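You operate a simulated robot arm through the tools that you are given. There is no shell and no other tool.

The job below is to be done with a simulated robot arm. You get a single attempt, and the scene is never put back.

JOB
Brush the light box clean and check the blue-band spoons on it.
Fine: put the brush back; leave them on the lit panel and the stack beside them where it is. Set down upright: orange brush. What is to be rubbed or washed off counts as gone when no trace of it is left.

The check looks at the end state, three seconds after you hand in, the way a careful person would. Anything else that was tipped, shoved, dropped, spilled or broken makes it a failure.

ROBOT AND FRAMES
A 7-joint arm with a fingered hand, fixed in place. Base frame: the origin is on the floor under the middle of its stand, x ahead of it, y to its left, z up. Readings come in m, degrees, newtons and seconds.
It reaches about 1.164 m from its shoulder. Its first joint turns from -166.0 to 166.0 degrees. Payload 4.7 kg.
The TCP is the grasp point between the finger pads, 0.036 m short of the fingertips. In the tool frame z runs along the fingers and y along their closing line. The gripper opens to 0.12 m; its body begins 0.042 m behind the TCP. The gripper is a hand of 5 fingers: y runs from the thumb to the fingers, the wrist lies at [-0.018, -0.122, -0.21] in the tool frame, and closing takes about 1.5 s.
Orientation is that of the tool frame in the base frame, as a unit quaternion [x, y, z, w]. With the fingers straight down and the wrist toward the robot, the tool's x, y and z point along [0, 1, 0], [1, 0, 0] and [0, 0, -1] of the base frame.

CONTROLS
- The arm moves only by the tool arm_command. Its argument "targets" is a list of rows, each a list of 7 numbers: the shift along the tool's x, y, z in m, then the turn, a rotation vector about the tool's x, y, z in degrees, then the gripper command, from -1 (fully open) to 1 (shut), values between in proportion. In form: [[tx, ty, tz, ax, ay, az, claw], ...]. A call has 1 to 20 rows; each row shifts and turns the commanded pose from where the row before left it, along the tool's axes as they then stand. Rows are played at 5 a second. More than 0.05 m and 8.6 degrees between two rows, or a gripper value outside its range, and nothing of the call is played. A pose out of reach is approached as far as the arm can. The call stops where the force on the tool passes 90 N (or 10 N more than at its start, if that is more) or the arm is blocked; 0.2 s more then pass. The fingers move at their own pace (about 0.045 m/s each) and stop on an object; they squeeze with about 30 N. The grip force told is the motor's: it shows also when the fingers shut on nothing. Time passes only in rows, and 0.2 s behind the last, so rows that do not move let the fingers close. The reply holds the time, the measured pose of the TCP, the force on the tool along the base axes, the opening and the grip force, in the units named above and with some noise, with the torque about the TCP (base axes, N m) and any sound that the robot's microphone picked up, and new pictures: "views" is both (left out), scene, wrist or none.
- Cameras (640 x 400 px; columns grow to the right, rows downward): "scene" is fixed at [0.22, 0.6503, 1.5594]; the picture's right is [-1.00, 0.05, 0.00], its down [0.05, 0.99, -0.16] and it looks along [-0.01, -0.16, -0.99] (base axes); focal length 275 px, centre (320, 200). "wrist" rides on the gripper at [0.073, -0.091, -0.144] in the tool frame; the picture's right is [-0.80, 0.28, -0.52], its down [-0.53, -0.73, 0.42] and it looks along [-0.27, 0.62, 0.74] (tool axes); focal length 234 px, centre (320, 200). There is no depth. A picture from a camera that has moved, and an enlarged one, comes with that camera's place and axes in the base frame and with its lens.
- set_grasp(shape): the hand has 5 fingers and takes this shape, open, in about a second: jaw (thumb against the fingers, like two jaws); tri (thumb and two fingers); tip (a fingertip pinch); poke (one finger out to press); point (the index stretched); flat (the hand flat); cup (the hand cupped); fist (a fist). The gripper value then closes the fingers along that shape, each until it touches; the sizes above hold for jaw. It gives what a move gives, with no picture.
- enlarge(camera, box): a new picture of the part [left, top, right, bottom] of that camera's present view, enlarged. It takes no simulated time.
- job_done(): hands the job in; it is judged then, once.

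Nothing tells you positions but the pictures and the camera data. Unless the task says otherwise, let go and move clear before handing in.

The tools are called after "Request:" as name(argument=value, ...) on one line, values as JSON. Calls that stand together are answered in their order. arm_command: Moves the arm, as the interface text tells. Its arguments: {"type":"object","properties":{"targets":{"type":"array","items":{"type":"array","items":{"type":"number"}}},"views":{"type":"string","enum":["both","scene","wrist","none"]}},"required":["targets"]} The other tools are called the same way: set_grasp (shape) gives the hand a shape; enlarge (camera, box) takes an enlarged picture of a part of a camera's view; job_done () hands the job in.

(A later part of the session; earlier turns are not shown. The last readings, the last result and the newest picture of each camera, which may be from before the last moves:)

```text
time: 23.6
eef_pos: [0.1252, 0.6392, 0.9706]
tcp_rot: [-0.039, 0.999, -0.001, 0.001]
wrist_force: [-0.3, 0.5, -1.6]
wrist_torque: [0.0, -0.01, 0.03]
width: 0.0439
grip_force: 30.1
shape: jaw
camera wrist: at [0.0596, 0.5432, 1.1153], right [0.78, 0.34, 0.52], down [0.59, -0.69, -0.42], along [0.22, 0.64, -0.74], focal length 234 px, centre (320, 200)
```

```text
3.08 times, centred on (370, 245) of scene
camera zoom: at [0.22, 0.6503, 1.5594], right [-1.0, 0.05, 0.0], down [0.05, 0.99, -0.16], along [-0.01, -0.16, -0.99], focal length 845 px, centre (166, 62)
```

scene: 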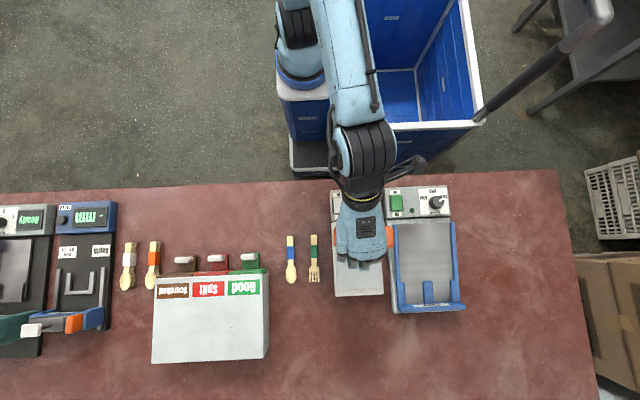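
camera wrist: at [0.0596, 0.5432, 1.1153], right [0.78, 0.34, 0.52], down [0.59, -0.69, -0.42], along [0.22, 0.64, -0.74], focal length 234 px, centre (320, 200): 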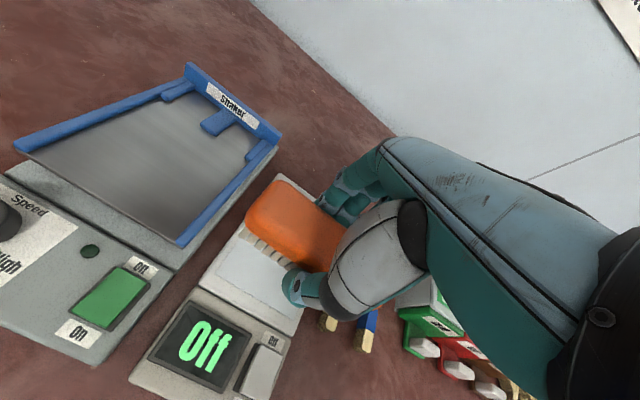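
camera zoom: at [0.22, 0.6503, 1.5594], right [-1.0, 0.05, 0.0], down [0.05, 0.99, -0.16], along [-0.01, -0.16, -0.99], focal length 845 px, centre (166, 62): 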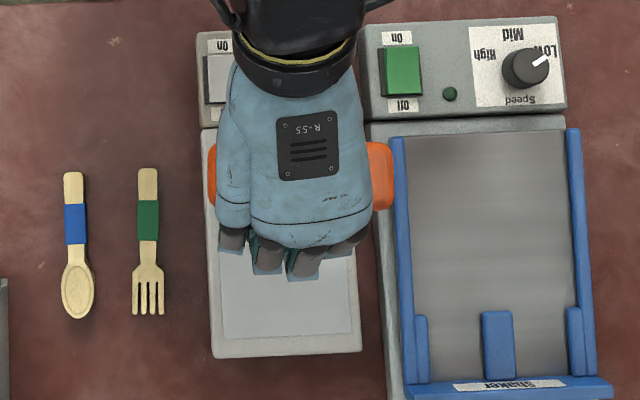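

The panel looks clean where visible. I'll carry the brush back above its place and check the panel from there.

Request:
arm_command(targets=[[-0.03614, -0.01044, 0, 0, 0, 0, 1], [-0.03614, -0.01044, 0, 0, 0, 0, 1], [-0.03614, -0.01044, 0, 0, 0, 0, 1], [-0.03614, -0.01044, 0, 0, 0, 0, 1], [-0.03614, -0.01044, 0, 0, 0, 0, 1], [-0.03614, -0.01044, 0, 0, 0, 0, 1], [-0.03614, -0.01044, 0, 0, 0, 0, 1], [0, 0, 0, 0, 0, 0, 1]], views="both")

Request:
enlarge(camera="scene", box=[320, 180, 400, 310])

Request:
enlarge(camera="wrist", box=[0, 0, 240, 220])

Request:
enlarge(camera="scene", box=[210, 170, 310, 250])

```text
time: 25.4
eef_pos: [0.3827, 0.5867, 0.9723]
tcp_rot: [-0.039, 0.999, 0.0, 0.001]
wrist_force: [0.1, 0.3, -0.7]
wrist_torque: [0.0, -0.03, -0.03]
width: 0.0441
grip_force: 30.3
shape: jaw
camera wrist: at [0.3169, 0.4894, 1.1163], right [0.78, 0.34, 0.52], down [0.59, -0.69, -0.43], along [0.22, 0.64, -0.74], focal length 234 px, centre (320, 200)
```

scene: 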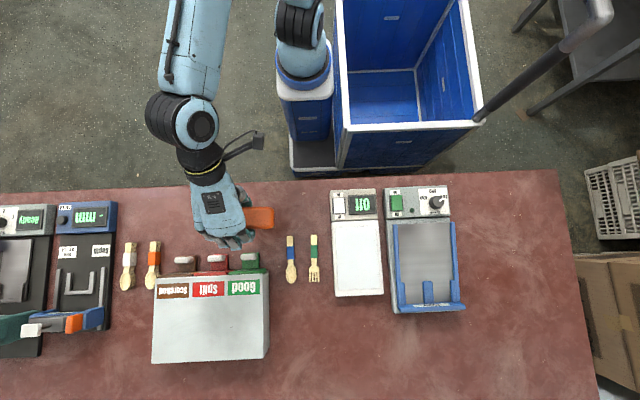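
wrist: 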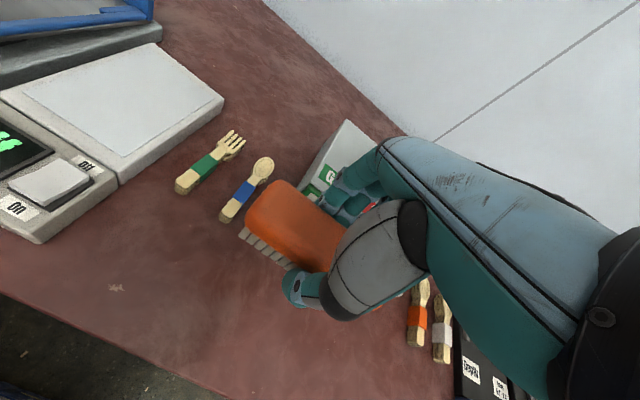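

```text
3.08 times, centred on (360, 245) of scene
camera zoom: at [0.22, 0.6503, 1.5594], right [-1.0, 0.05, 0.0], down [0.05, 0.99, -0.16], along [-0.01, -0.16, -0.99], focal length 845 px, centre (197, 62)
```

zoom: 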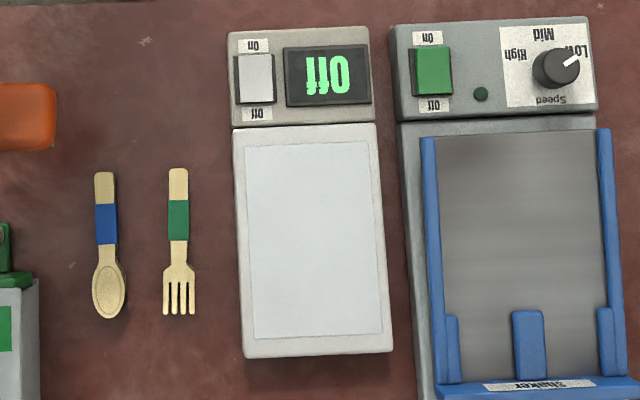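

```text
1.82 times, centred on (120, 110) of wrist
camera zoom: at [0.3169, 0.4894, 1.1163], right [0.78, 0.34, 0.52], down [0.59, -0.69, -0.43], along [0.22, 0.64, -0.74], focal length 426 px, centre (684, 364)
```

zoom: 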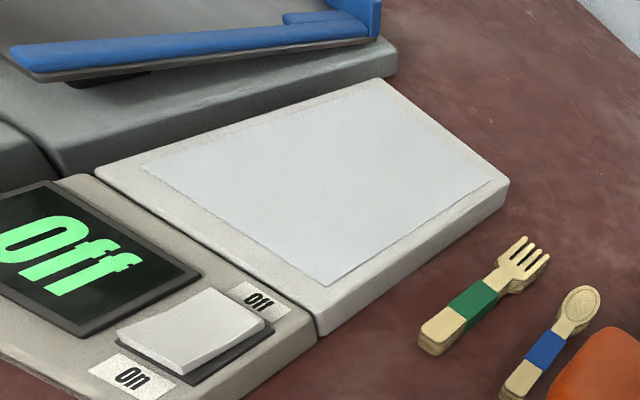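

```text
5.00 times, centred on (260, 210) of scene
camera zoom: at [0.22, 0.6503, 1.5594], right [-1.0, 0.05, 0.0], down [0.05, 0.99, -0.16], along [-0.01, -0.16, -0.99], focal length 1373 px, centre (620, 150)
```

zoom: 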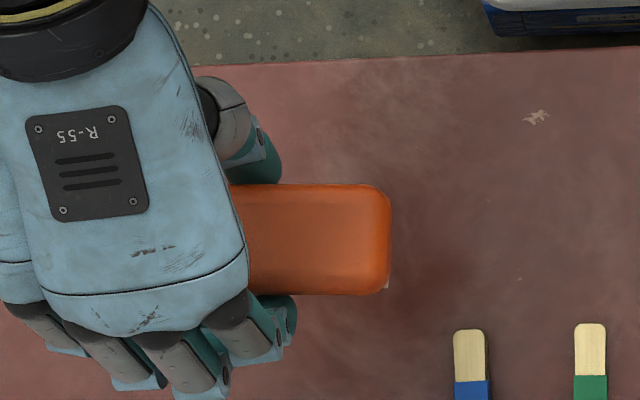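

The panel is clean. The brush is above its old spot; a 3 mm correction in x, then lower it.

Request:
enlarge(camera="scene", box=[328, 215, 388, 300])

Request:
arm_command(targets=[[-0.003, 0, 0.03, 0, 0, 0, 1], [0, 0, 0.03, 0, 0, 0, 1], [0, 0, 0.025, 0, 0, 0, 1], [0, 0, 0.015, 0, 0, 0, 1], [0, 0, 0.008, 0, 0, 0, 1], [0, 0, 0, 0, 0, 0, 1]], views="none")

Request:
enlarge(camera="scene", box=[210, 190, 310, 270])

Request:
enlarge(camera="wrist", box=[190, 130, 430, 350])

```text
4.71 times, centred on (358, 258) of scene
camera zoom: at [0.22, 0.6503, 1.5594], right [-1.0, 0.05, 0.0], down [0.05, 0.99, -0.16], along [-0.01, -0.16, -0.99], focal length 1292 px, centre (141, -71)
```

zoom: 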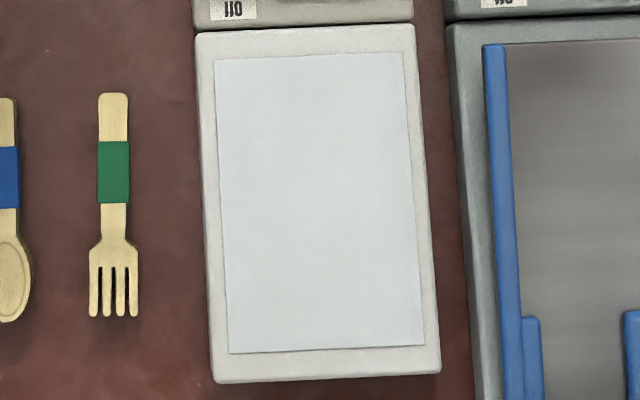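

```text
time: 26.8
eef_pos: [0.3833, 0.5855, 0.8636]
tcp_rot: [-0.038, 0.999, -0.001, -0.001]
wrist_force: [0.0, -0.2, -1.4]
wrist_torque: [0.0, 0.01, 0.01]
width: 0.0437
grip_force: 30.2
shape: jaw
```

```text
5.00 times, centred on (260, 230) of scene
camera zoom: at [0.22, 0.6503, 1.5594], right [-1.0, 0.05, 0.0], down [0.05, 0.99, -0.16], along [-0.01, -0.16, -0.99], focal length 1373 px, centre (620, 50)
```

zoom: 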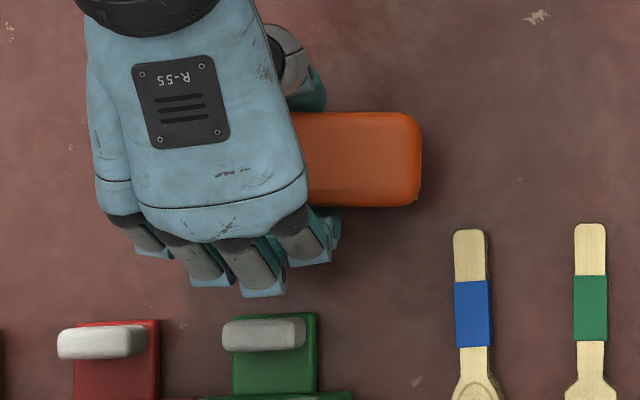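

```text
1.82 times, centred on (310, 240) of wrist
camera zoom: at [0.3192, 0.4894, 1.0079], right [0.78, 0.34, 0.52], down [0.59, -0.69, -0.43], along [0.22, 0.64, -0.74], focal length 426 px, centre (338, 127)
```

zoom: 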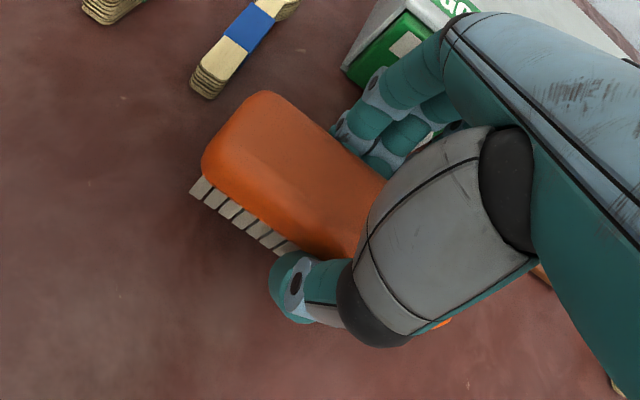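

The brush is about 1 cm above the table at its old place. Lowering in small steps.

Request:
arm_command(targets=[[0, 0, 0.005, 0, 0, 0, 1], [0, 0, 0.004, 0, 0, 0, 1], [0, 0, 0, 0, 0, 0, 1]], views="none")

Request:
arm_command(targets=[[0, 0, 0.002, 0, 0, 0, 1], [0, 0, 0, 0, 0, 0, 1]], views="none")

```text
time: 27.6
eef_pos: [0.3844, 0.5868, 0.8541]
tcp_rot: [-0.037, 0.999, 0.0, 0.0]
wrist_force: [-0.2, -1.4, -0.8]
wrist_torque: [0.02, -0.02, 0.03]
width: 0.0438
grip_force: 29.9
shape: jaw
```

```text
time: 28.2
eef_pos: [0.3846, 0.588, 0.8514]
tcp_rot: [-0.038, 0.999, -0.001, 0.001]
wrist_force: [0.0, 0.6, -0.9]
wrist_torque: [0.03, 0.0, 0.02]
width: 0.044
grip_force: 29.8
shape: jaw
```

Request:
arm_command(targets=[[0, 0, 0.002, 0, 0, 0, 1], [0, 0, 0, 0, 0, 0, 1]], views="none")

```text
time: 28.8
eef_pos: [0.3838, 0.5878, 0.8504]
tcp_rot: [-0.039, 0.999, 0.0, 0.0]
wrist_force: [0.0, 0.5, -1.4]
wrist_torque: [0.01, 0.0, 0.01]
width: 0.044
grip_force: 29.9
shape: jaw
```

Request:
arm_command(targets=[[0, 0, 0.002, 0, 0, 0, 1], [0, 0, 0, 0, 0, 0, 1]], views="none")

```text
time: 29.4
eef_pos: [0.3841, 0.5876, 0.8485]
tcp_rot: [-0.039, 0.999, 0.0, 0.0]
wrist_force: [-0.3, -0.1, 0.7]
wrist_torque: [0.04, 0.03, 0.0]
width: 0.0438
grip_force: 30.5
shape: jaw
```

Request:
arm_command(targets=[[0, 0, 0.0015, 0, 0, 0, 1], [0, 0, 0, 0, 0, 0, 1]], views="none")

Request:
enlarge(camera="wrist", box=[190, 130, 430, 350])

```text
time: 30.0
eef_pos: [0.3838, 0.5873, 0.8489]
tcp_rot: [-0.039, 0.999, 0.002, 0.0]
wrist_force: [1.5, -0.1, 9.0]
wrist_torque: [0.05, 0.03, 0.0]
width: 0.0443
grip_force: 30.0
shape: jaw
```

```text
1.82 times, centred on (310, 240) of wrist
camera zoom: at [0.3189, 0.4898, 0.9925], right [0.78, 0.34, 0.53], down [0.59, -0.69, -0.43], along [0.22, 0.64, -0.74], focal length 426 px, centre (338, 127)
```

zoom: 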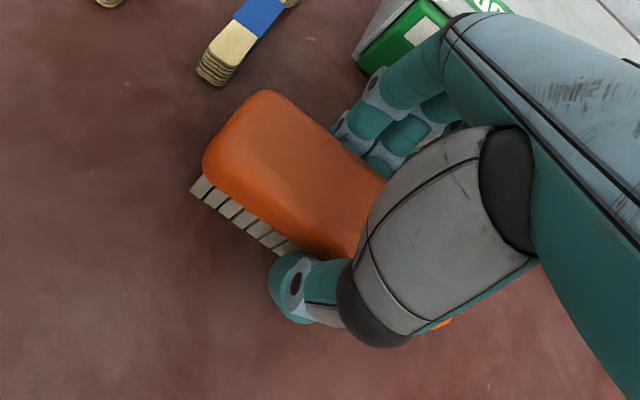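

Contact on the table (9 N). Opening the fingers gently.

Request:
arm_command(targets=[[0, 0, 0, 0, 0, 0, 0.2], [0, 0, 0, 0, 0, 0, 0.1], [0, 0, 0, 0, 0, 0, 0], [0, 0, 0, 0, 0, 0, -0.08], [0, 0, 0, 0, 0, 0, -0.08], [0, 0, 0, 0, 0, 0, -0.08]], views="none")

Request:
enlarge(camera="wrist", box=[190, 130, 430, 350])

Request:
enlarge(camera="scene", box=[210, 190, 310, 270])

```text
time: 31.4
eef_pos: [0.3831, 0.5872, 0.8473]
tcp_rot: [-0.039, 0.999, 0.0, 0.001]
wrist_force: [-0.4, -0.1, -0.1]
wrist_torque: [-0.02, 0.0, 0.0]
width: 0.0643
grip_force: 0.1
shape: jaw
```

```text
1.82 times, centred on (310, 240) of wrist
camera zoom: at [0.3189, 0.4898, 0.9914], right [0.78, 0.34, 0.52], down [0.59, -0.69, -0.43], along [0.22, 0.64, -0.74], focal length 426 px, centre (338, 127)
```

zoom: 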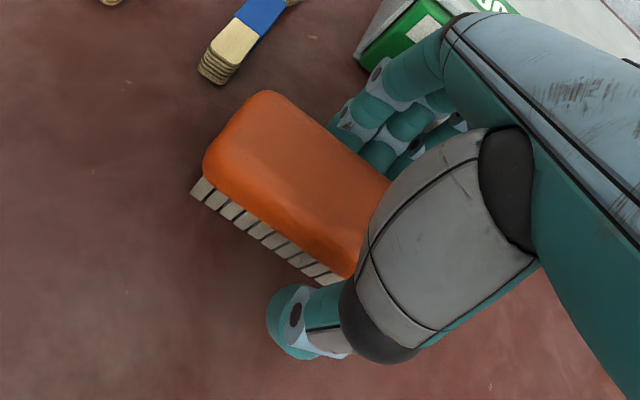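

```text
5.00 times, centred on (260, 230) of scene
camera zoom: at [0.22, 0.6503, 1.5594], right [-1.0, 0.05, 0.0], down [0.05, 0.99, -0.16], along [-0.01, -0.16, -0.99], focal length 1373 px, centre (620, 50)
```

zoom: 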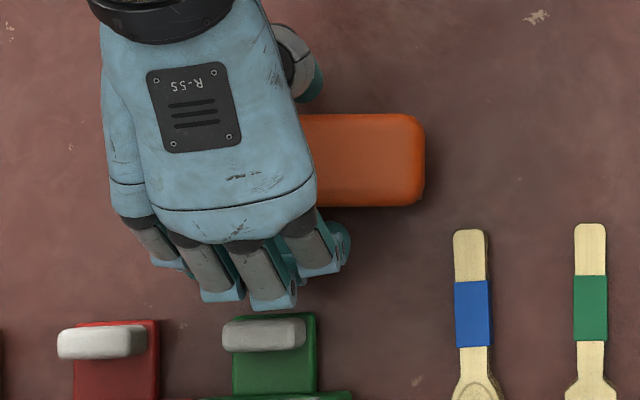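

The brush stands upright within a millimetre or two of its original place. Rising clear and then changing the hand to the poking shape for the switch.

Request:
arm_command(targets=[[0, 0, -0.01, 0, 0, 0, -0.08], [0, 0, -0.02, 0, 0, 0, -0.08], [0, 0, -0.03, 0, 0, 0, -0.08], [0, 0, -0.04, 0, 0, 4.5, -0.08], [0, 0, -0.04, 0, 0, 0, -0.08], [0, 0, 0, 0, 0, 0, -0.08]], views="both")

Request:
enlarge(camera="wrist", box=[0, 60, 300, 330])

```text
time: 32.8
eef_pos: [0.3831, 0.5871, 0.9875]
tcp_rot: [0.001, 1.0, 0.0, 0.0]
wrist_force: [-0.3, 0.0, 1.0]
wrist_torque: [0.03, -0.03, 0.04]
width: 0.0644
grip_force: 0.0
shape: jaw
camera wrist: at [0.3104, 0.4958, 1.1322], right [0.8, 0.28, 0.52], down [0.53, -0.73, -0.42], along [0.27, 0.62, -0.74], focal length 234 px, centre (320, 200)
```

scene: 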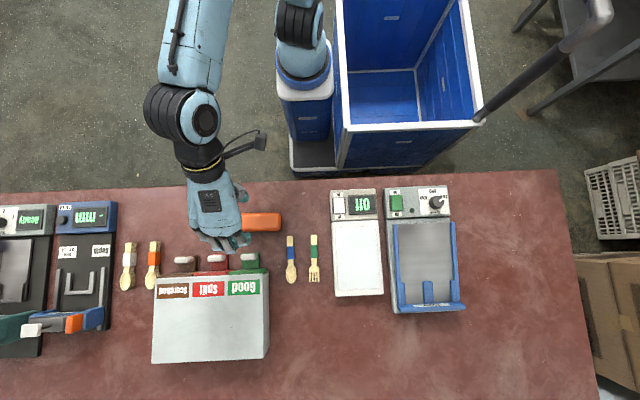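
wrist: 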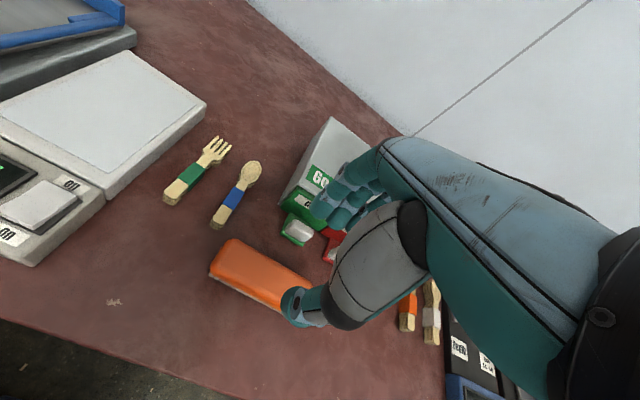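

```text
1.48 times, centred on (150, 195) of wrist
camera zoom: at [0.3104, 0.4958, 1.1322], right [0.8, 0.28, 0.52], down [0.53, -0.73, -0.42], along [0.27, 0.62, -0.74], focal length 347 px, centre (572, 207)
```

zoom: 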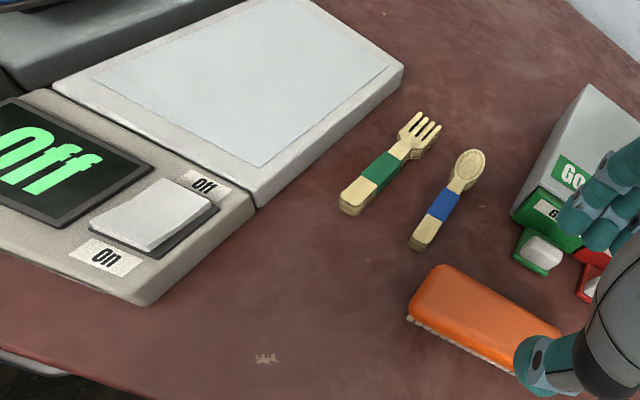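

Request:
arm_command(targets=[[0.036, -0.007, 0, 0, 0, 0, -0.08], [0.036, -0.007, 0, 0, 0, 0, -0.08], [0.036, -0.007, 0, 0, 0, 0, -0.08], [0.036, -0.007, 0, 0, 0, 0, -0.08], [0.036, -0.007, 0, 0, 0, 0, -0.08], [0.036, -0.007, 0, 0, 0, 0, -0.08], [0, 0, 0, 0, 0, 0, -0.08]], views="none")

Request:
set_grasp(shape="poke")

Request:
arm_command(targets=[[0, 0, 0, 0, 0, 0, -1], [0, 0, 0, 0, 0, 0, -1], [0, 0, 0, 0, 0, 0, -1]], views="both")

Request:
enlarge(camera="scene", box=[290, 150, 410, 250])

Request:
enlarge(camera="wrist", box=[150, 130, 430, 360])

```text
time: 34.4
eef_pos: [0.166, 0.5458, 0.9889]
tcp_rot: [0.002, 1.0, 0.0, -0.002]
wrist_force: [0.4, -0.2, 0.4]
wrist_torque: [-0.03, -0.01, 0.0]
width: 0.0642
grip_force: 0.0
shape: jaw
```

```text
time: 35.3
eef_pos: [0.1665, 0.5453, 0.9874]
tcp_rot: [0.001, 1.0, 0.0, 0.0]
wrist_force: [0.2, 0.0, -0.2]
wrist_torque: [-0.01, -0.01, 0.01]
width: 0.0
grip_force: 0.0
shape: poke
```

```text
time: 36.1
eef_pos: [0.1647, 0.5455, 0.9888]
tcp_rot: [0.001, 1.0, 0.0, 0.0]
wrist_force: [-0.5, -0.5, 0.2]
wrist_torque: [0.0, 0.01, 0.02]
width: 0.0001
grip_force: 0.1
shape: poke
camera wrist: at [0.0938, 0.4544, 1.1324], right [0.8, 0.28, 0.52], down [0.53, -0.73, -0.43], along [0.27, 0.62, -0.74], focal length 234 px, centre (320, 200)
```

scene: 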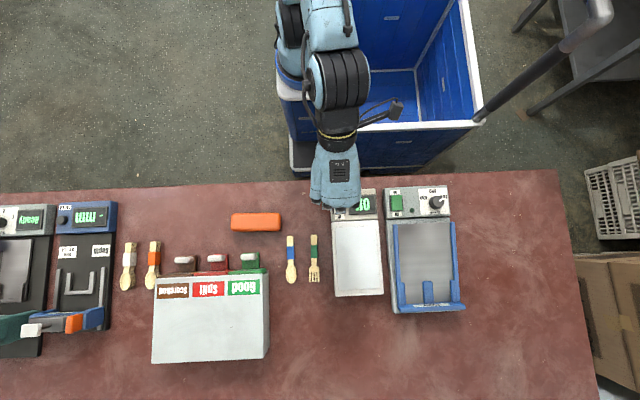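
wrist: 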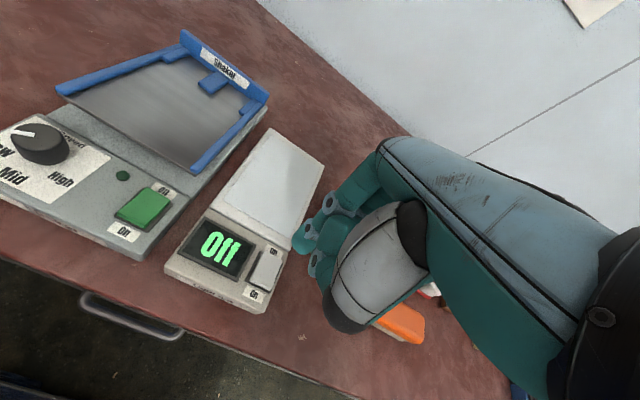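

```text
4.00 times, centred on (350, 200) of scene
camera zoom: at [0.22, 0.6503, 1.5594], right [-1.0, 0.05, 0.0], down [0.05, 0.99, -0.16], along [-0.01, -0.16, -0.99], focal length 1098 px, centre (200, 200)
```

zoom: 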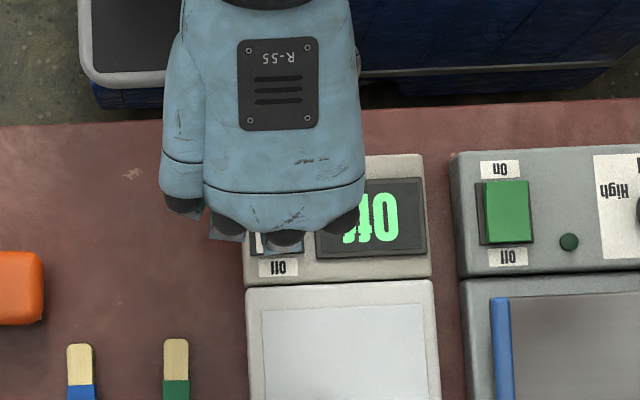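

```text
1.74 times, centred on (290, 245) of wrist
camera zoom: at [0.0938, 0.4544, 1.1324], right [0.8, 0.28, 0.52], down [0.53, -0.73, -0.43], along [0.27, 0.62, -0.74], focal length 407 px, centre (372, 122)
```

zoom: 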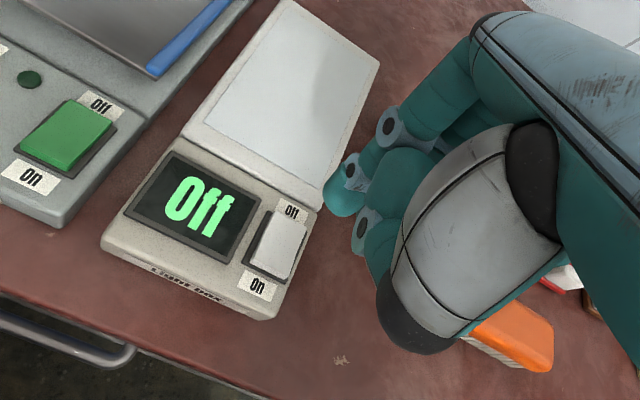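

In the poke shape the index fingertip sits near the TCP line. The rocker is at about x 0.165, y 0.531–0.569, "On" at the robot side (low y). I'll position the fingertip above its On side.

Request:
arm_command(targets=[[-0.0055, -0.0135, 0, 0, 0, 0, -1], [0, 0, 0.04, 0, 0, 0, -1], [0, 0, 0.035, 0, 0, 0, -1], [0, 0, 0, 0, 0, 0, -1]], views="both")

Request:
enlarge(camera="wrist", box=[150, 130, 430, 360])

Request:
enlarge(camera="scene", box=[290, 150, 410, 250])

```text
time: 37.1
eef_pos: [0.1727, 0.5305, 0.9111]
tcp_rot: [0.001, 1.0, 0.0, 0.0]
wrist_force: [-0.5, 0.1, 0.0]
wrist_torque: [0.02, 0.02, -0.05]
width: 0.0
grip_force: 0.1
shape: poke
camera wrist: at [0.1005, 0.44, 1.0559], right [0.8, 0.28, 0.52], down [0.53, -0.73, -0.43], along [0.27, 0.62, -0.74], focal length 234 px, centre (320, 200)
```

scene: 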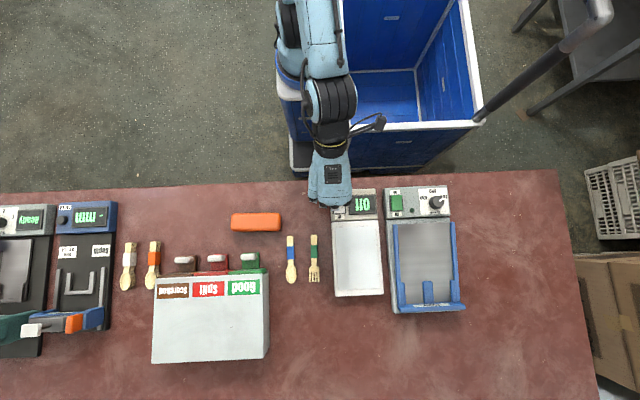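
wrist: 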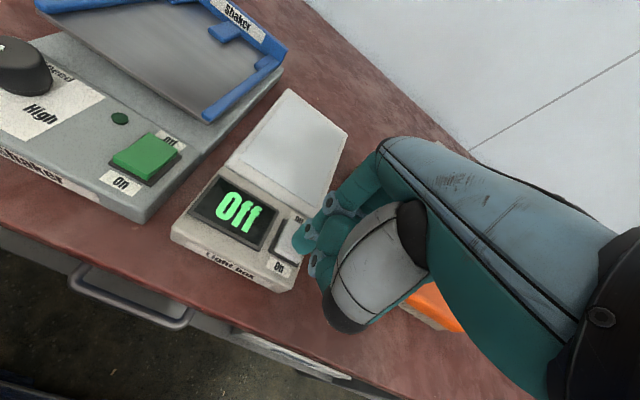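

```text
1.74 times, centred on (290, 245) of wrist
camera zoom: at [0.1005, 0.44, 1.0559], right [0.8, 0.28, 0.52], down [0.53, -0.73, -0.43], along [0.27, 0.62, -0.74], focal length 407 px, centre (372, 122)
```

zoom: 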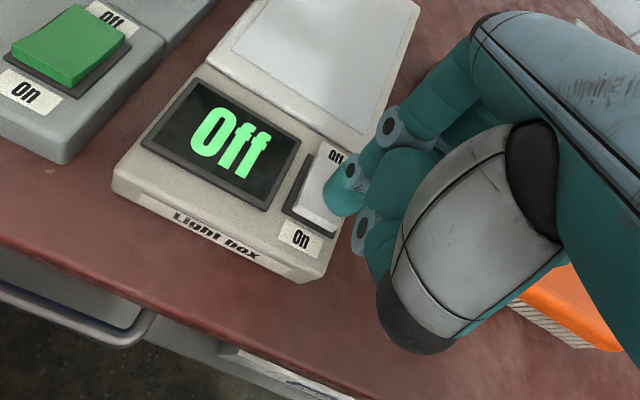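

```text
4.00 times, centred on (350, 200) of scene
camera zoom: at [0.22, 0.6503, 1.5594], right [-1.0, 0.05, 0.0], down [0.05, 0.99, -0.16], along [-0.01, -0.16, -0.99], focal length 1098 px, centre (200, 200)
```

zoom: 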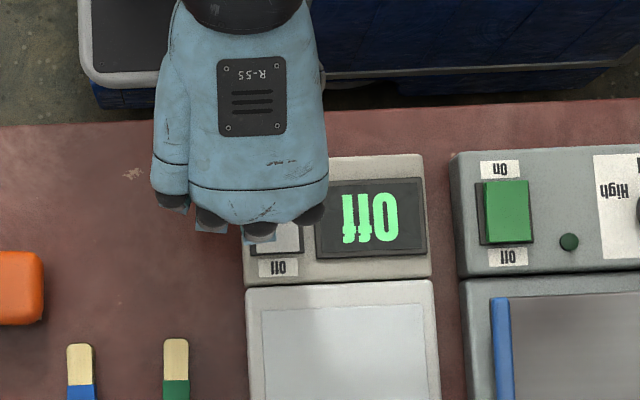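

Request:
arm_command(targets=[[0, 0.003, 0.01, 0, 0, 0, -1], [0, 0, 0.01, 0, 0, 0, -1], [0, 0, 0, 0, 0, 0, -1]], views="none")

Request:
enlarge(camera="wrist", box=[220, 180, 380, 300])

Request:
enlarge(camera="scene", box=[310, 170, 390, 230])

```text
time: 37.9
eef_pos: [0.1733, 0.534, 0.8914]
tcp_rot: [0.0, 1.0, -0.001, -0.001]
wrist_force: [-0.9, -0.3, 1.2]
wrist_torque: [-0.01, 0.02, 0.0]
width: 0.0001
grip_force: 0.1
shape: poke
```

```text
3.33 times, centred on (300, 240) of wrist
camera zoom: at [0.1009, 0.443, 1.0358], right [0.8, 0.28, 0.52], down [0.53, -0.73, -0.43], along [0.27, 0.62, -0.74], focal length 781 px, centre (387, 67)
```

zoom: 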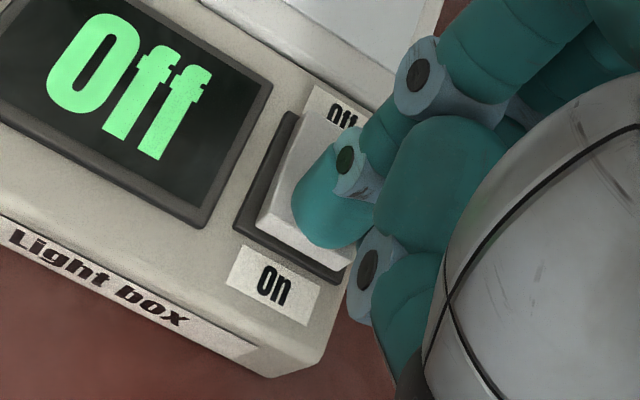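

```text
6.67 times, centred on (350, 200) of scene
camera zoom: at [0.22, 0.6503, 1.5594], right [-1.0, 0.05, 0.0], down [0.05, 0.99, -0.16], along [-0.01, -0.16, -0.99], focal length 1830 px, centre (120, 200)
```

zoom: 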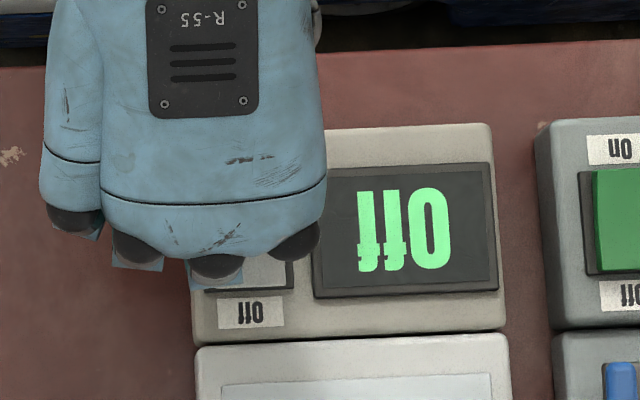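

Request:
arm_command(targets=[[0, 0, 0.008, 0, 0, 0, -1], [0, 0, 0, 0, 0, 0, -1]], views="none")

Request:
enlarge(camera="wrist", box=[220, 180, 380, 300])

```text
time: 38.5
eef_pos: [0.1734, 0.5342, 0.884]
tcp_rot: [0.0, 1.0, 0.0, 0.001]
wrist_force: [1.0, -0.8, 1.4]
wrist_torque: [-0.02, 0.01, -0.05]
width: 0.0003
grip_force: 0.1
shape: poke
```

```text
3.33 times, centred on (300, 240) of wrist
camera zoom: at [0.1013, 0.4425, 1.0281], right [0.8, 0.28, 0.52], down [0.53, -0.73, -0.43], along [0.27, 0.62, -0.74], focal length 781 px, centre (387, 67)
```

zoom: 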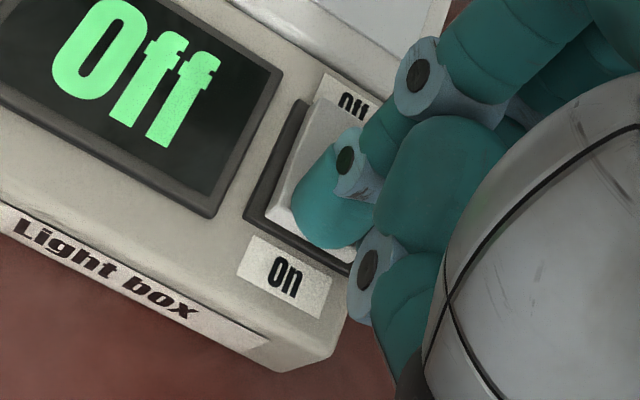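

Request:
arm_command(targets=[[0, 0, 0.003, 0, 0, 0, -1], [0, 0, 0, 0, 0, 0, -1]], views="none")

Request:
arm_command(targets=[[0, 0, 0.003, 0, 0, 0, -1], [0, 0, 0, 0, 0, 0, -1]], views="none")

Request:
enlarge(camera="wrist", box=[220, 180, 380, 300])

```text
time: 39.1
eef_pos: [0.1734, 0.5344, 0.8807]
tcp_rot: [0.001, 1.0, 0.0, 0.0]
wrist_force: [-1.1, -0.2, 2.6]
wrist_torque: [0.01, 0.02, 0.02]
width: 0.0
grip_force: 0.1
shape: poke
```

```text
time: 39.7
eef_pos: [0.1743, 0.5353, 0.8795]
tcp_rot: [0.001, 1.0, 0.002, -0.002]
wrist_force: [-1.4, -3.4, 16.3]
wrist_torque: [-0.05, 0.14, 0.02]
width: 0.0
grip_force: 0.1
shape: poke
```

```text
3.33 times, centred on (300, 240) of wrist
camera zoom: at [0.1012, 0.4432, 1.0243], right [0.8, 0.28, 0.53], down [0.53, -0.73, -0.43], along [0.27, 0.62, -0.74], focal length 781 px, centre (387, 67)
```

zoom: 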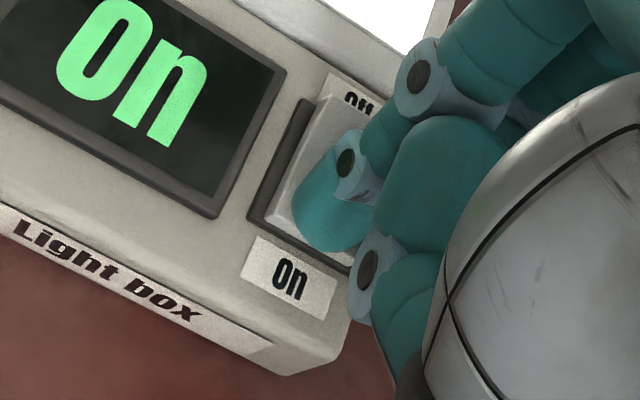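

The display reads "On" and the panel is lit. Lifting straight off the switch and checking that it stays on.

Request:
arm_command(targets=[[0, 0, -0.01, 0, 0, 0, -1], [0, 0, -0.03, 0, 0, 0, -1], [0, 0, -0.04, 0, 0, 0, -1], [0, 0, -0.03, 0, 0, 0, -1], [-0.032, 0.034, 0, 0, 0, 0, -1], [-0.032, 0.034, 0, 0, 0, 0, -1], [-0.032, 0.034, 0, 0, 0, 0, -1], [-0.032, 0.034, 0, 0, 0, 0, -1]], views="both")

Request:
set_grasp(shape="jaw")

```text
time: 41.5
eef_pos: [0.3064, 0.6727, 0.9871]
tcp_rot: [0.001, 1.0, 0.001, 0.0]
wrist_force: [-0.4, -0.1, 1.8]
wrist_torque: [0.0, -0.02, 0.02]
width: 0.0
grip_force: 0.1
shape: poke
camera wrist: at [0.2336, 0.5805, 1.131], right [0.8, 0.28, 0.53], down [0.53, -0.73, -0.43], along [0.27, 0.62, -0.74], focal length 234 px, centre (320, 200)
```

scene: 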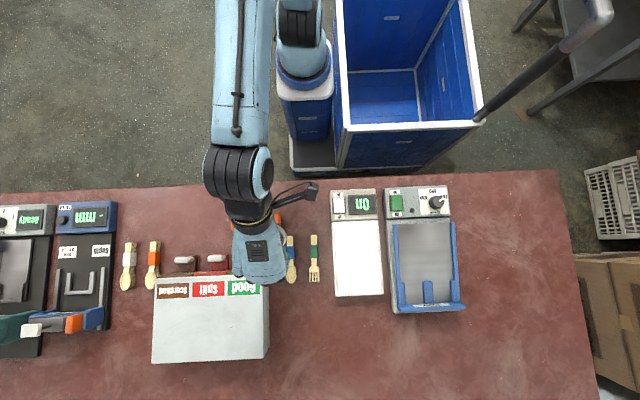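
wrist: 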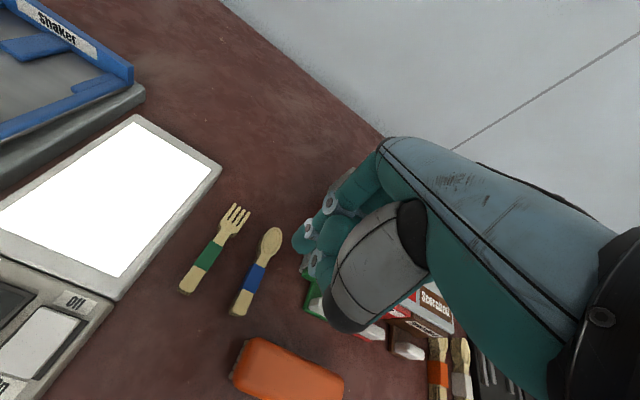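

```text
time: 42.4
eef_pos: [0.3053, 0.6723, 0.9857]
tcp_rot: [0.0, 1.0, 0.0, 0.0]
wrist_force: [0.4, -0.2, 0.2]
wrist_torque: [0.02, -0.04, 0.0]
width: 0.1199
grip_force: 0.1
shape: jaw
```

The light stays on. Now I turn the hand by 90° so it closes along x, across the spoon handles, with a narrow opening.

Request:
arm_command(targets=[[0, 0, 0, 0, 0, 8.1818, -1], [0, 0, 0, 0, 0, 8.1818, -0.5], [0, 0, 0, 0, 0, 8.1818, 0], [0, 0, 0, 0, 0, 8.1818, 0.2], [0, 0, 0, 0, 0, 8.1818, 0.2], [0, 0, 0, 0, 0, 8.1818, 0.2], [0, 0, 0, 0, 0, 8.1818, 0.2], [0, 0, 0, 0, 0, 8.1818, 0.2], [0, 0, 0, 0, 0, 8.1818, 0.2], [0, 0, 0, 0, 0, 8.1818, 0.2], [0, 0, 0, 0, 0, 8.1818, 0.2], [0, 0, 0, 0, 0, 0, 0.2]], views="both")

Request:
enlarge(camera="scene", box=[230, 200, 350, 300])

Request:
enlarge(camera="wrist", box=[150, 130, 430, 360])

```text
time: 45.0
eef_pos: [0.3007, 0.6707, 0.9877]
tcp_rot: [0.708, 0.706, 0.0, 0.0]
wrist_force: [0.4, 0.8, 0.3]
wrist_torque: [0.0, -0.01, 0.01]
width: 0.0478
grip_force: 0.1
shape: jaw
camera wrist: at [0.211, 0.7431, 1.1316], right [0.28, -0.8, 0.52], down [-0.73, -0.53, -0.42], along [0.62, -0.27, -0.74], focal length 234 px, centre (320, 200)
```

scene: 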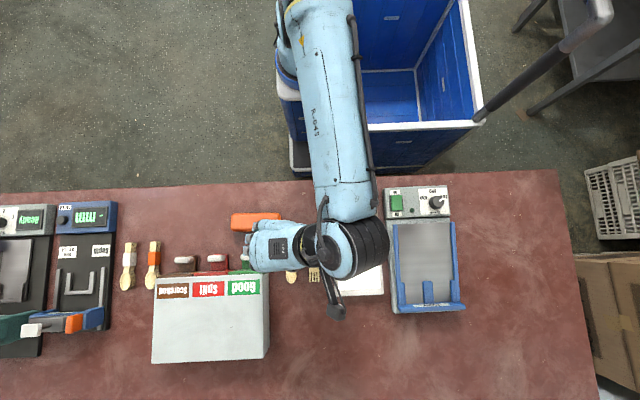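
wrist: 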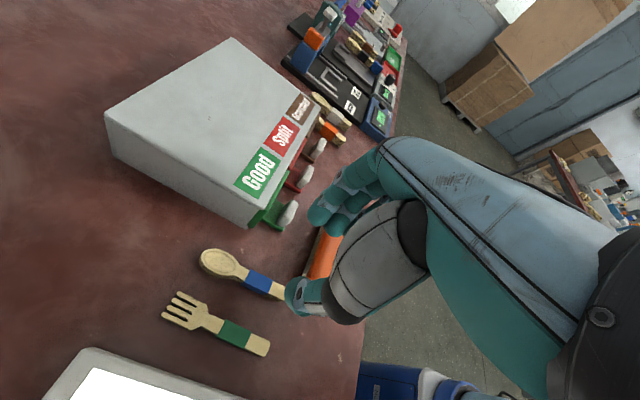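

```text
4.00 times, centred on (290, 250) of scene
camera zoom: at [0.22, 0.6503, 1.5594], right [-1.0, 0.05, 0.0], down [0.05, 0.99, -0.16], along [-0.01, -0.16, -0.99], focal length 1098 px, centre (440, 0)
```

zoom: 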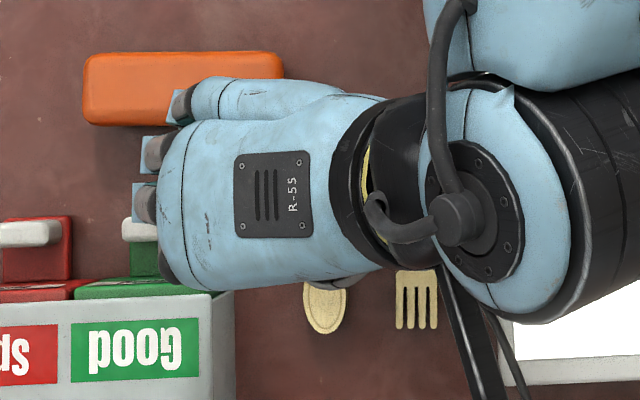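

```text
1.74 times, centred on (290, 245) of wrist
camera zoom: at [0.211, 0.7431, 1.1316], right [0.28, -0.8, 0.52], down [-0.73, -0.53, -0.42], along [0.62, -0.27, -0.74], focal length 407 px, centre (372, 122)
```

zoom: 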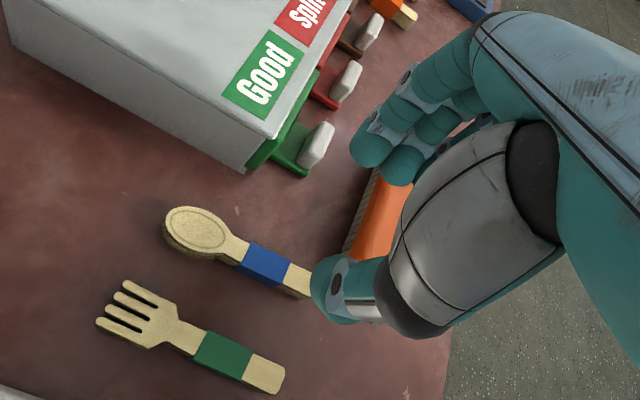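

With this hand direction the little finger would come too close to the brush and the bin. I'll turn the hand to the opposite direction (thumb on the bin side, fingers on the fork side), staying high.

Request:
arm_command(targets=[[0, 0, -0.02, 0, 0, -8.1818, 0.2], [0, 0, -0.02, 0, 0, -8.1818, 0.2], [0, 0, 0, 0, 0, -8.1818, 0.2], [0, 0, 0, 0, 0, -8.1818, 0.2], [0, 0, 0, 0, 0, -8.1818, 0.2], [0, 0, 0, 0, 0, -8.1818, 0.2], [0, 0, 0, 0, 0, -8.1818, 0.2], [0, 0, 0, 0, 0, -8.1818, 0.2], [0, 0, 0, 0, 0, -8.1818, 0.2], [0, 0, 0, 0, 0, -8.1818, 0.2], [0, 0, 0, 0, 0, -8.1818, 0.2]], views="none")

Request:
arm_command(targets=[[0, 0, 0, 0, 0, -8.1818, 0.2], [0, 0, 0, 0, 0, -8.1818, 0.2], [0, 0, 0, 0, 0, -8.1818, 0.2], [0, 0, 0, 0, 0, -8.1818, 0.2], [0, 0, 0, 0, 0, -8.1818, 0.2], [0, 0, 0, 0, 0, -8.1818, 0.2], [0, 0, 0, 0, 0, -8.1818, 0.2], [0, 0, 0, 0, 0, -8.1818, 0.2], [0, 0, 0, 0, 0, -8.1818, 0.2], [0, 0, 0, 0, 0, -8.1818, 0.2], [0, 0, 0, 0, 0, -8.1818, 0.2], [0, 0, 0, 0, 0, 0, 0.2]], views="both")

```text
time: 47.4
eef_pos: [0.3024, 0.671, 1.0279]
tcp_rot: [0.0, 1.0, 0.001, -0.001]
wrist_force: [-0.2, 0.5, 1.7]
wrist_torque: [0.04, -0.04, 0.04]
width: 0.0485
grip_force: 0.1
shape: jaw
```

```text
time: 50.0
eef_pos: [0.3025, 0.671, 1.0285]
tcp_rot: [-0.707, 0.707, 0.0, 0.0]
wrist_force: [0.5, 0.0, 0.2]
wrist_torque: [0.0, -0.03, 0.0]
width: 0.0485
grip_force: 0.1
shape: jaw
camera wrist: at [0.3938, 0.5981, 1.1723], right [-0.28, 0.8, 0.53], down [0.73, 0.53, -0.42], along [-0.62, 0.27, -0.74], focal length 234 px, centre (320, 200)
```

scene: 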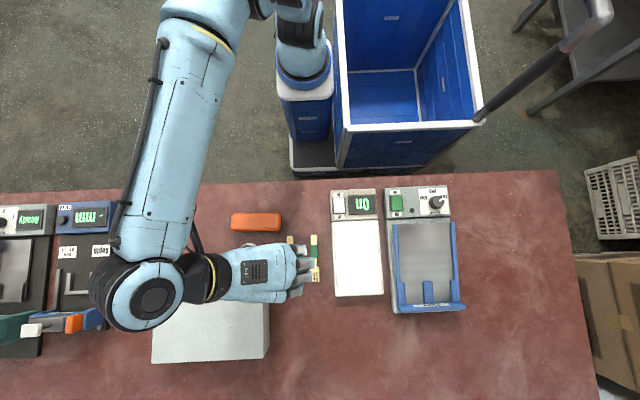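
wrist: 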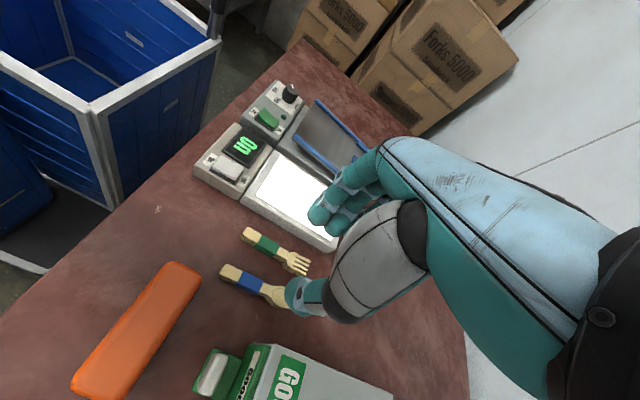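

The orientation is reached without trouble. I'll try the tri shape (thumb and two fingers) to leave ring and little finger out of the way, and look.

Request:
set_grasp(shape="tri")

Request:
arm_command(targets=[[0, 0, 0.02, 0, 0, 0, 0.2], [0, 0, 0.02, 0, 0, 0, 0.2], [0, 0, 0, 0, 0, 0, 0.2], [0, 0, 0, 0, 0, 0, 0.2], [0, 0, 0, 0, 0, 0, 0.2], [0, 0, 0, 0, 0, 0, 0.2]], views="both")

Request:
enlarge(camera="scene", box=[230, 200, 350, 300])

Request:
enlarge(camera="wrist", box=[190, 150, 430, 350])

```text
time: 50.9
eef_pos: [0.3023, 0.671, 1.0285]
tcp_rot: [-0.706, 0.708, 0.0, 0.0]
wrist_force: [-0.5, 0.1, 0.1]
wrist_torque: [0.0, -0.01, 0.03]
width: 0.1198
grip_force: 0.2
shape: tri
```

```text
time: 52.3
eef_pos: [0.3006, 0.669, 0.988]
tcp_rot: [-0.707, 0.708, 0.0, 0.0]
wrist_force: [1.3, 1.1, -0.3]
wrist_torque: [0.01, -0.02, 0.02]
width: 0.0487
grip_force: 0.0
shape: tri
camera wrist: at [0.3926, 0.5976, 1.1319], right [-0.28, 0.8, 0.53], down [0.73, 0.53, -0.42], along [-0.62, 0.27, -0.74], focal length 234 px, centre (320, 200)
```

scene: 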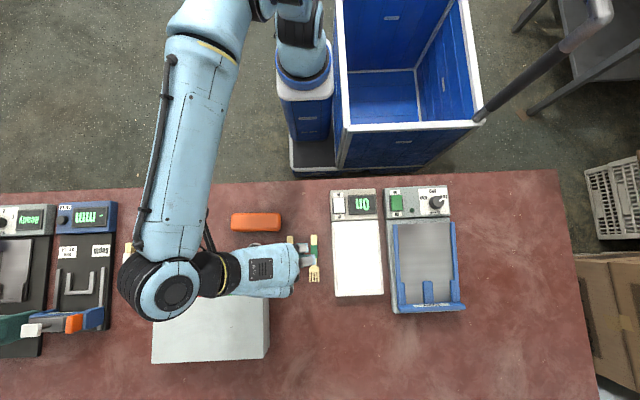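
wrist: 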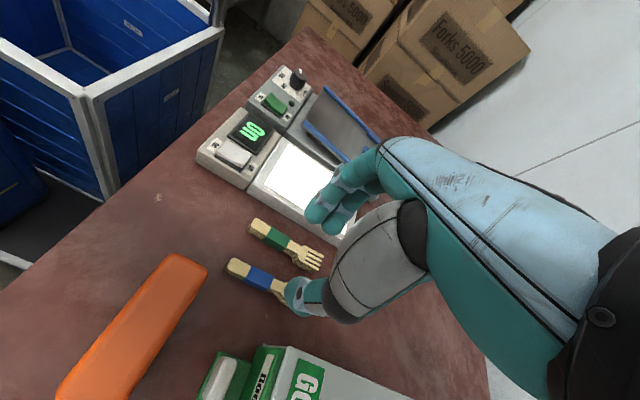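

```text
4.00 times, centred on (290, 250) of scene
camera zoom: at [0.22, 0.6503, 1.5594], right [-1.0, 0.05, 0.0], down [0.05, 0.99, -0.16], along [-0.01, -0.16, -0.99], focal length 1098 px, centre (440, 0)
```

zoom: 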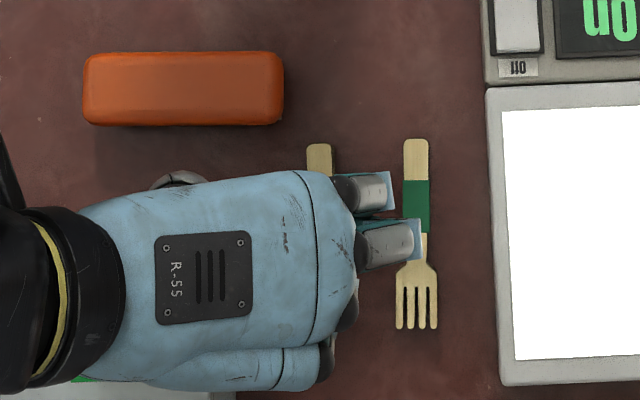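

```text
2.00 times, centred on (310, 250) of wrist
camera zoom: at [0.3926, 0.5976, 1.1319], right [-0.28, 0.8, 0.53], down [0.73, 0.53, -0.42], along [-0.62, 0.27, -0.74], focal length 468 px, centre (340, 100)
```

zoom: 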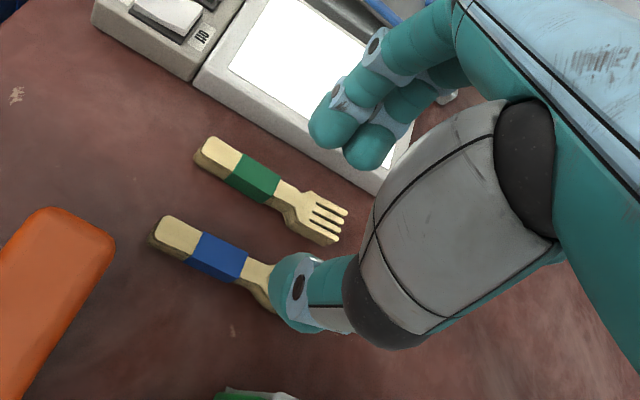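

Tri shape works well: index and middle straddle one side, the other two fingers are tucked up. Spoon handles are at x≈0.300, y 0.625–0.70. Descending over the blue band.

Request:
arm_command(targets=[[-0.002, 0, 0.032, 0, 0, 0, 0.25], [0, 0, 0.032, 0, 0, 0, 0.25], [0, 0, 0.03, 0, 0, 0, 0.25], [0, 0, 0.024, 0, 0, 0, 0.25], [0, 0, 0, 0, 0, 0, 0.25]], views="both")

Request:
enlarge(camera="scene", box=[230, 200, 350, 300])

Request:
enlarge(camera="wrist", box=[190, 150, 430, 350])

```text
time: 53.5
eef_pos: [0.3017, 0.6727, 0.8679]
tcp_rot: [-0.707, 0.707, -0.001, 0.0]
wrist_force: [-0.2, 0.4, -0.3]
wrist_torque: [0.01, -0.03, -0.02]
width: 0.0455
grip_force: 0.2
shape: tri
camera wrist: at [0.3934, 0.6007, 1.0132], right [-0.28, 0.8, 0.53], down [0.73, 0.53, -0.42], along [-0.62, 0.27, -0.74], focal length 234 px, centre (320, 200)
```

scene: 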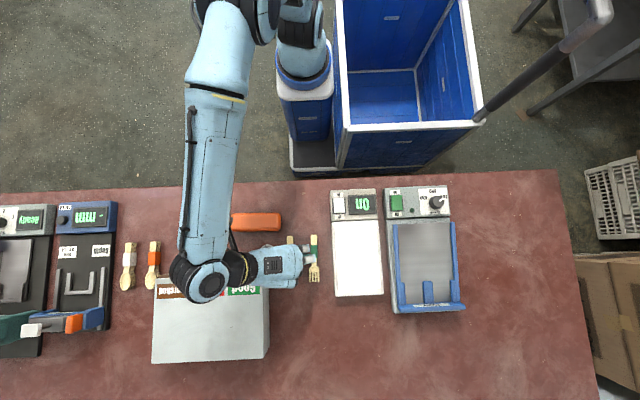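
wrist: 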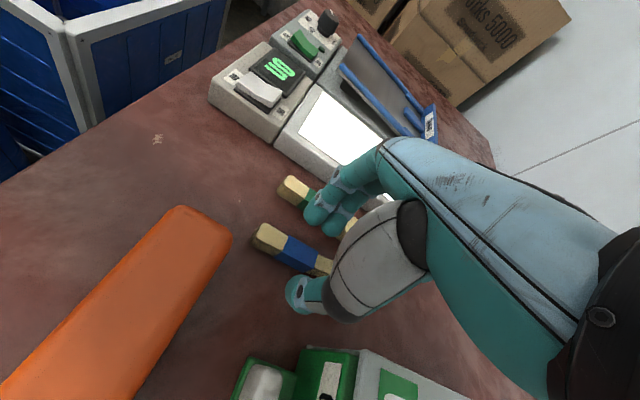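

```text
4.00 times, centred on (290, 250) of scene
camera zoom: at [0.22, 0.6503, 1.5594], right [-1.0, 0.05, 0.0], down [0.05, 0.99, -0.16], along [-0.01, -0.16, -0.99], focal length 1098 px, centre (440, 0)
```

zoom: 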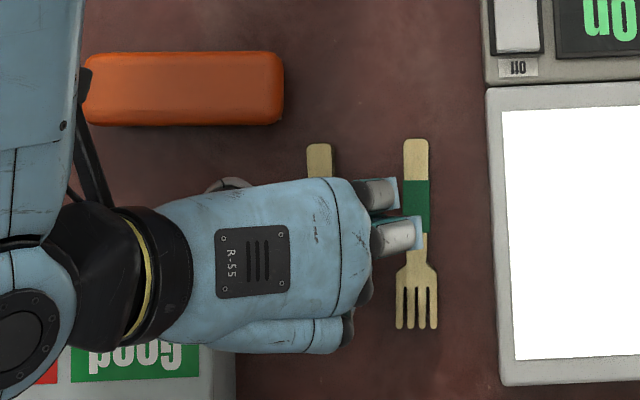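

```text
2.00 times, centred on (310, 250) of wrist
camera zoom: at [0.3934, 0.6007, 1.0132], right [-0.28, 0.8, 0.53], down [0.73, 0.53, -0.42], along [-0.62, 0.27, -0.74], focal length 468 px, centre (340, 100)
```

zoom: 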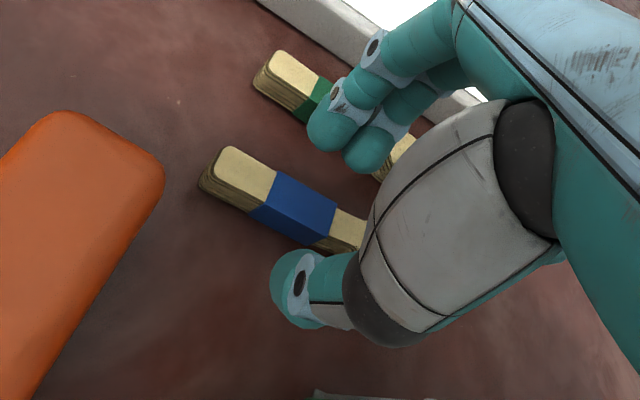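

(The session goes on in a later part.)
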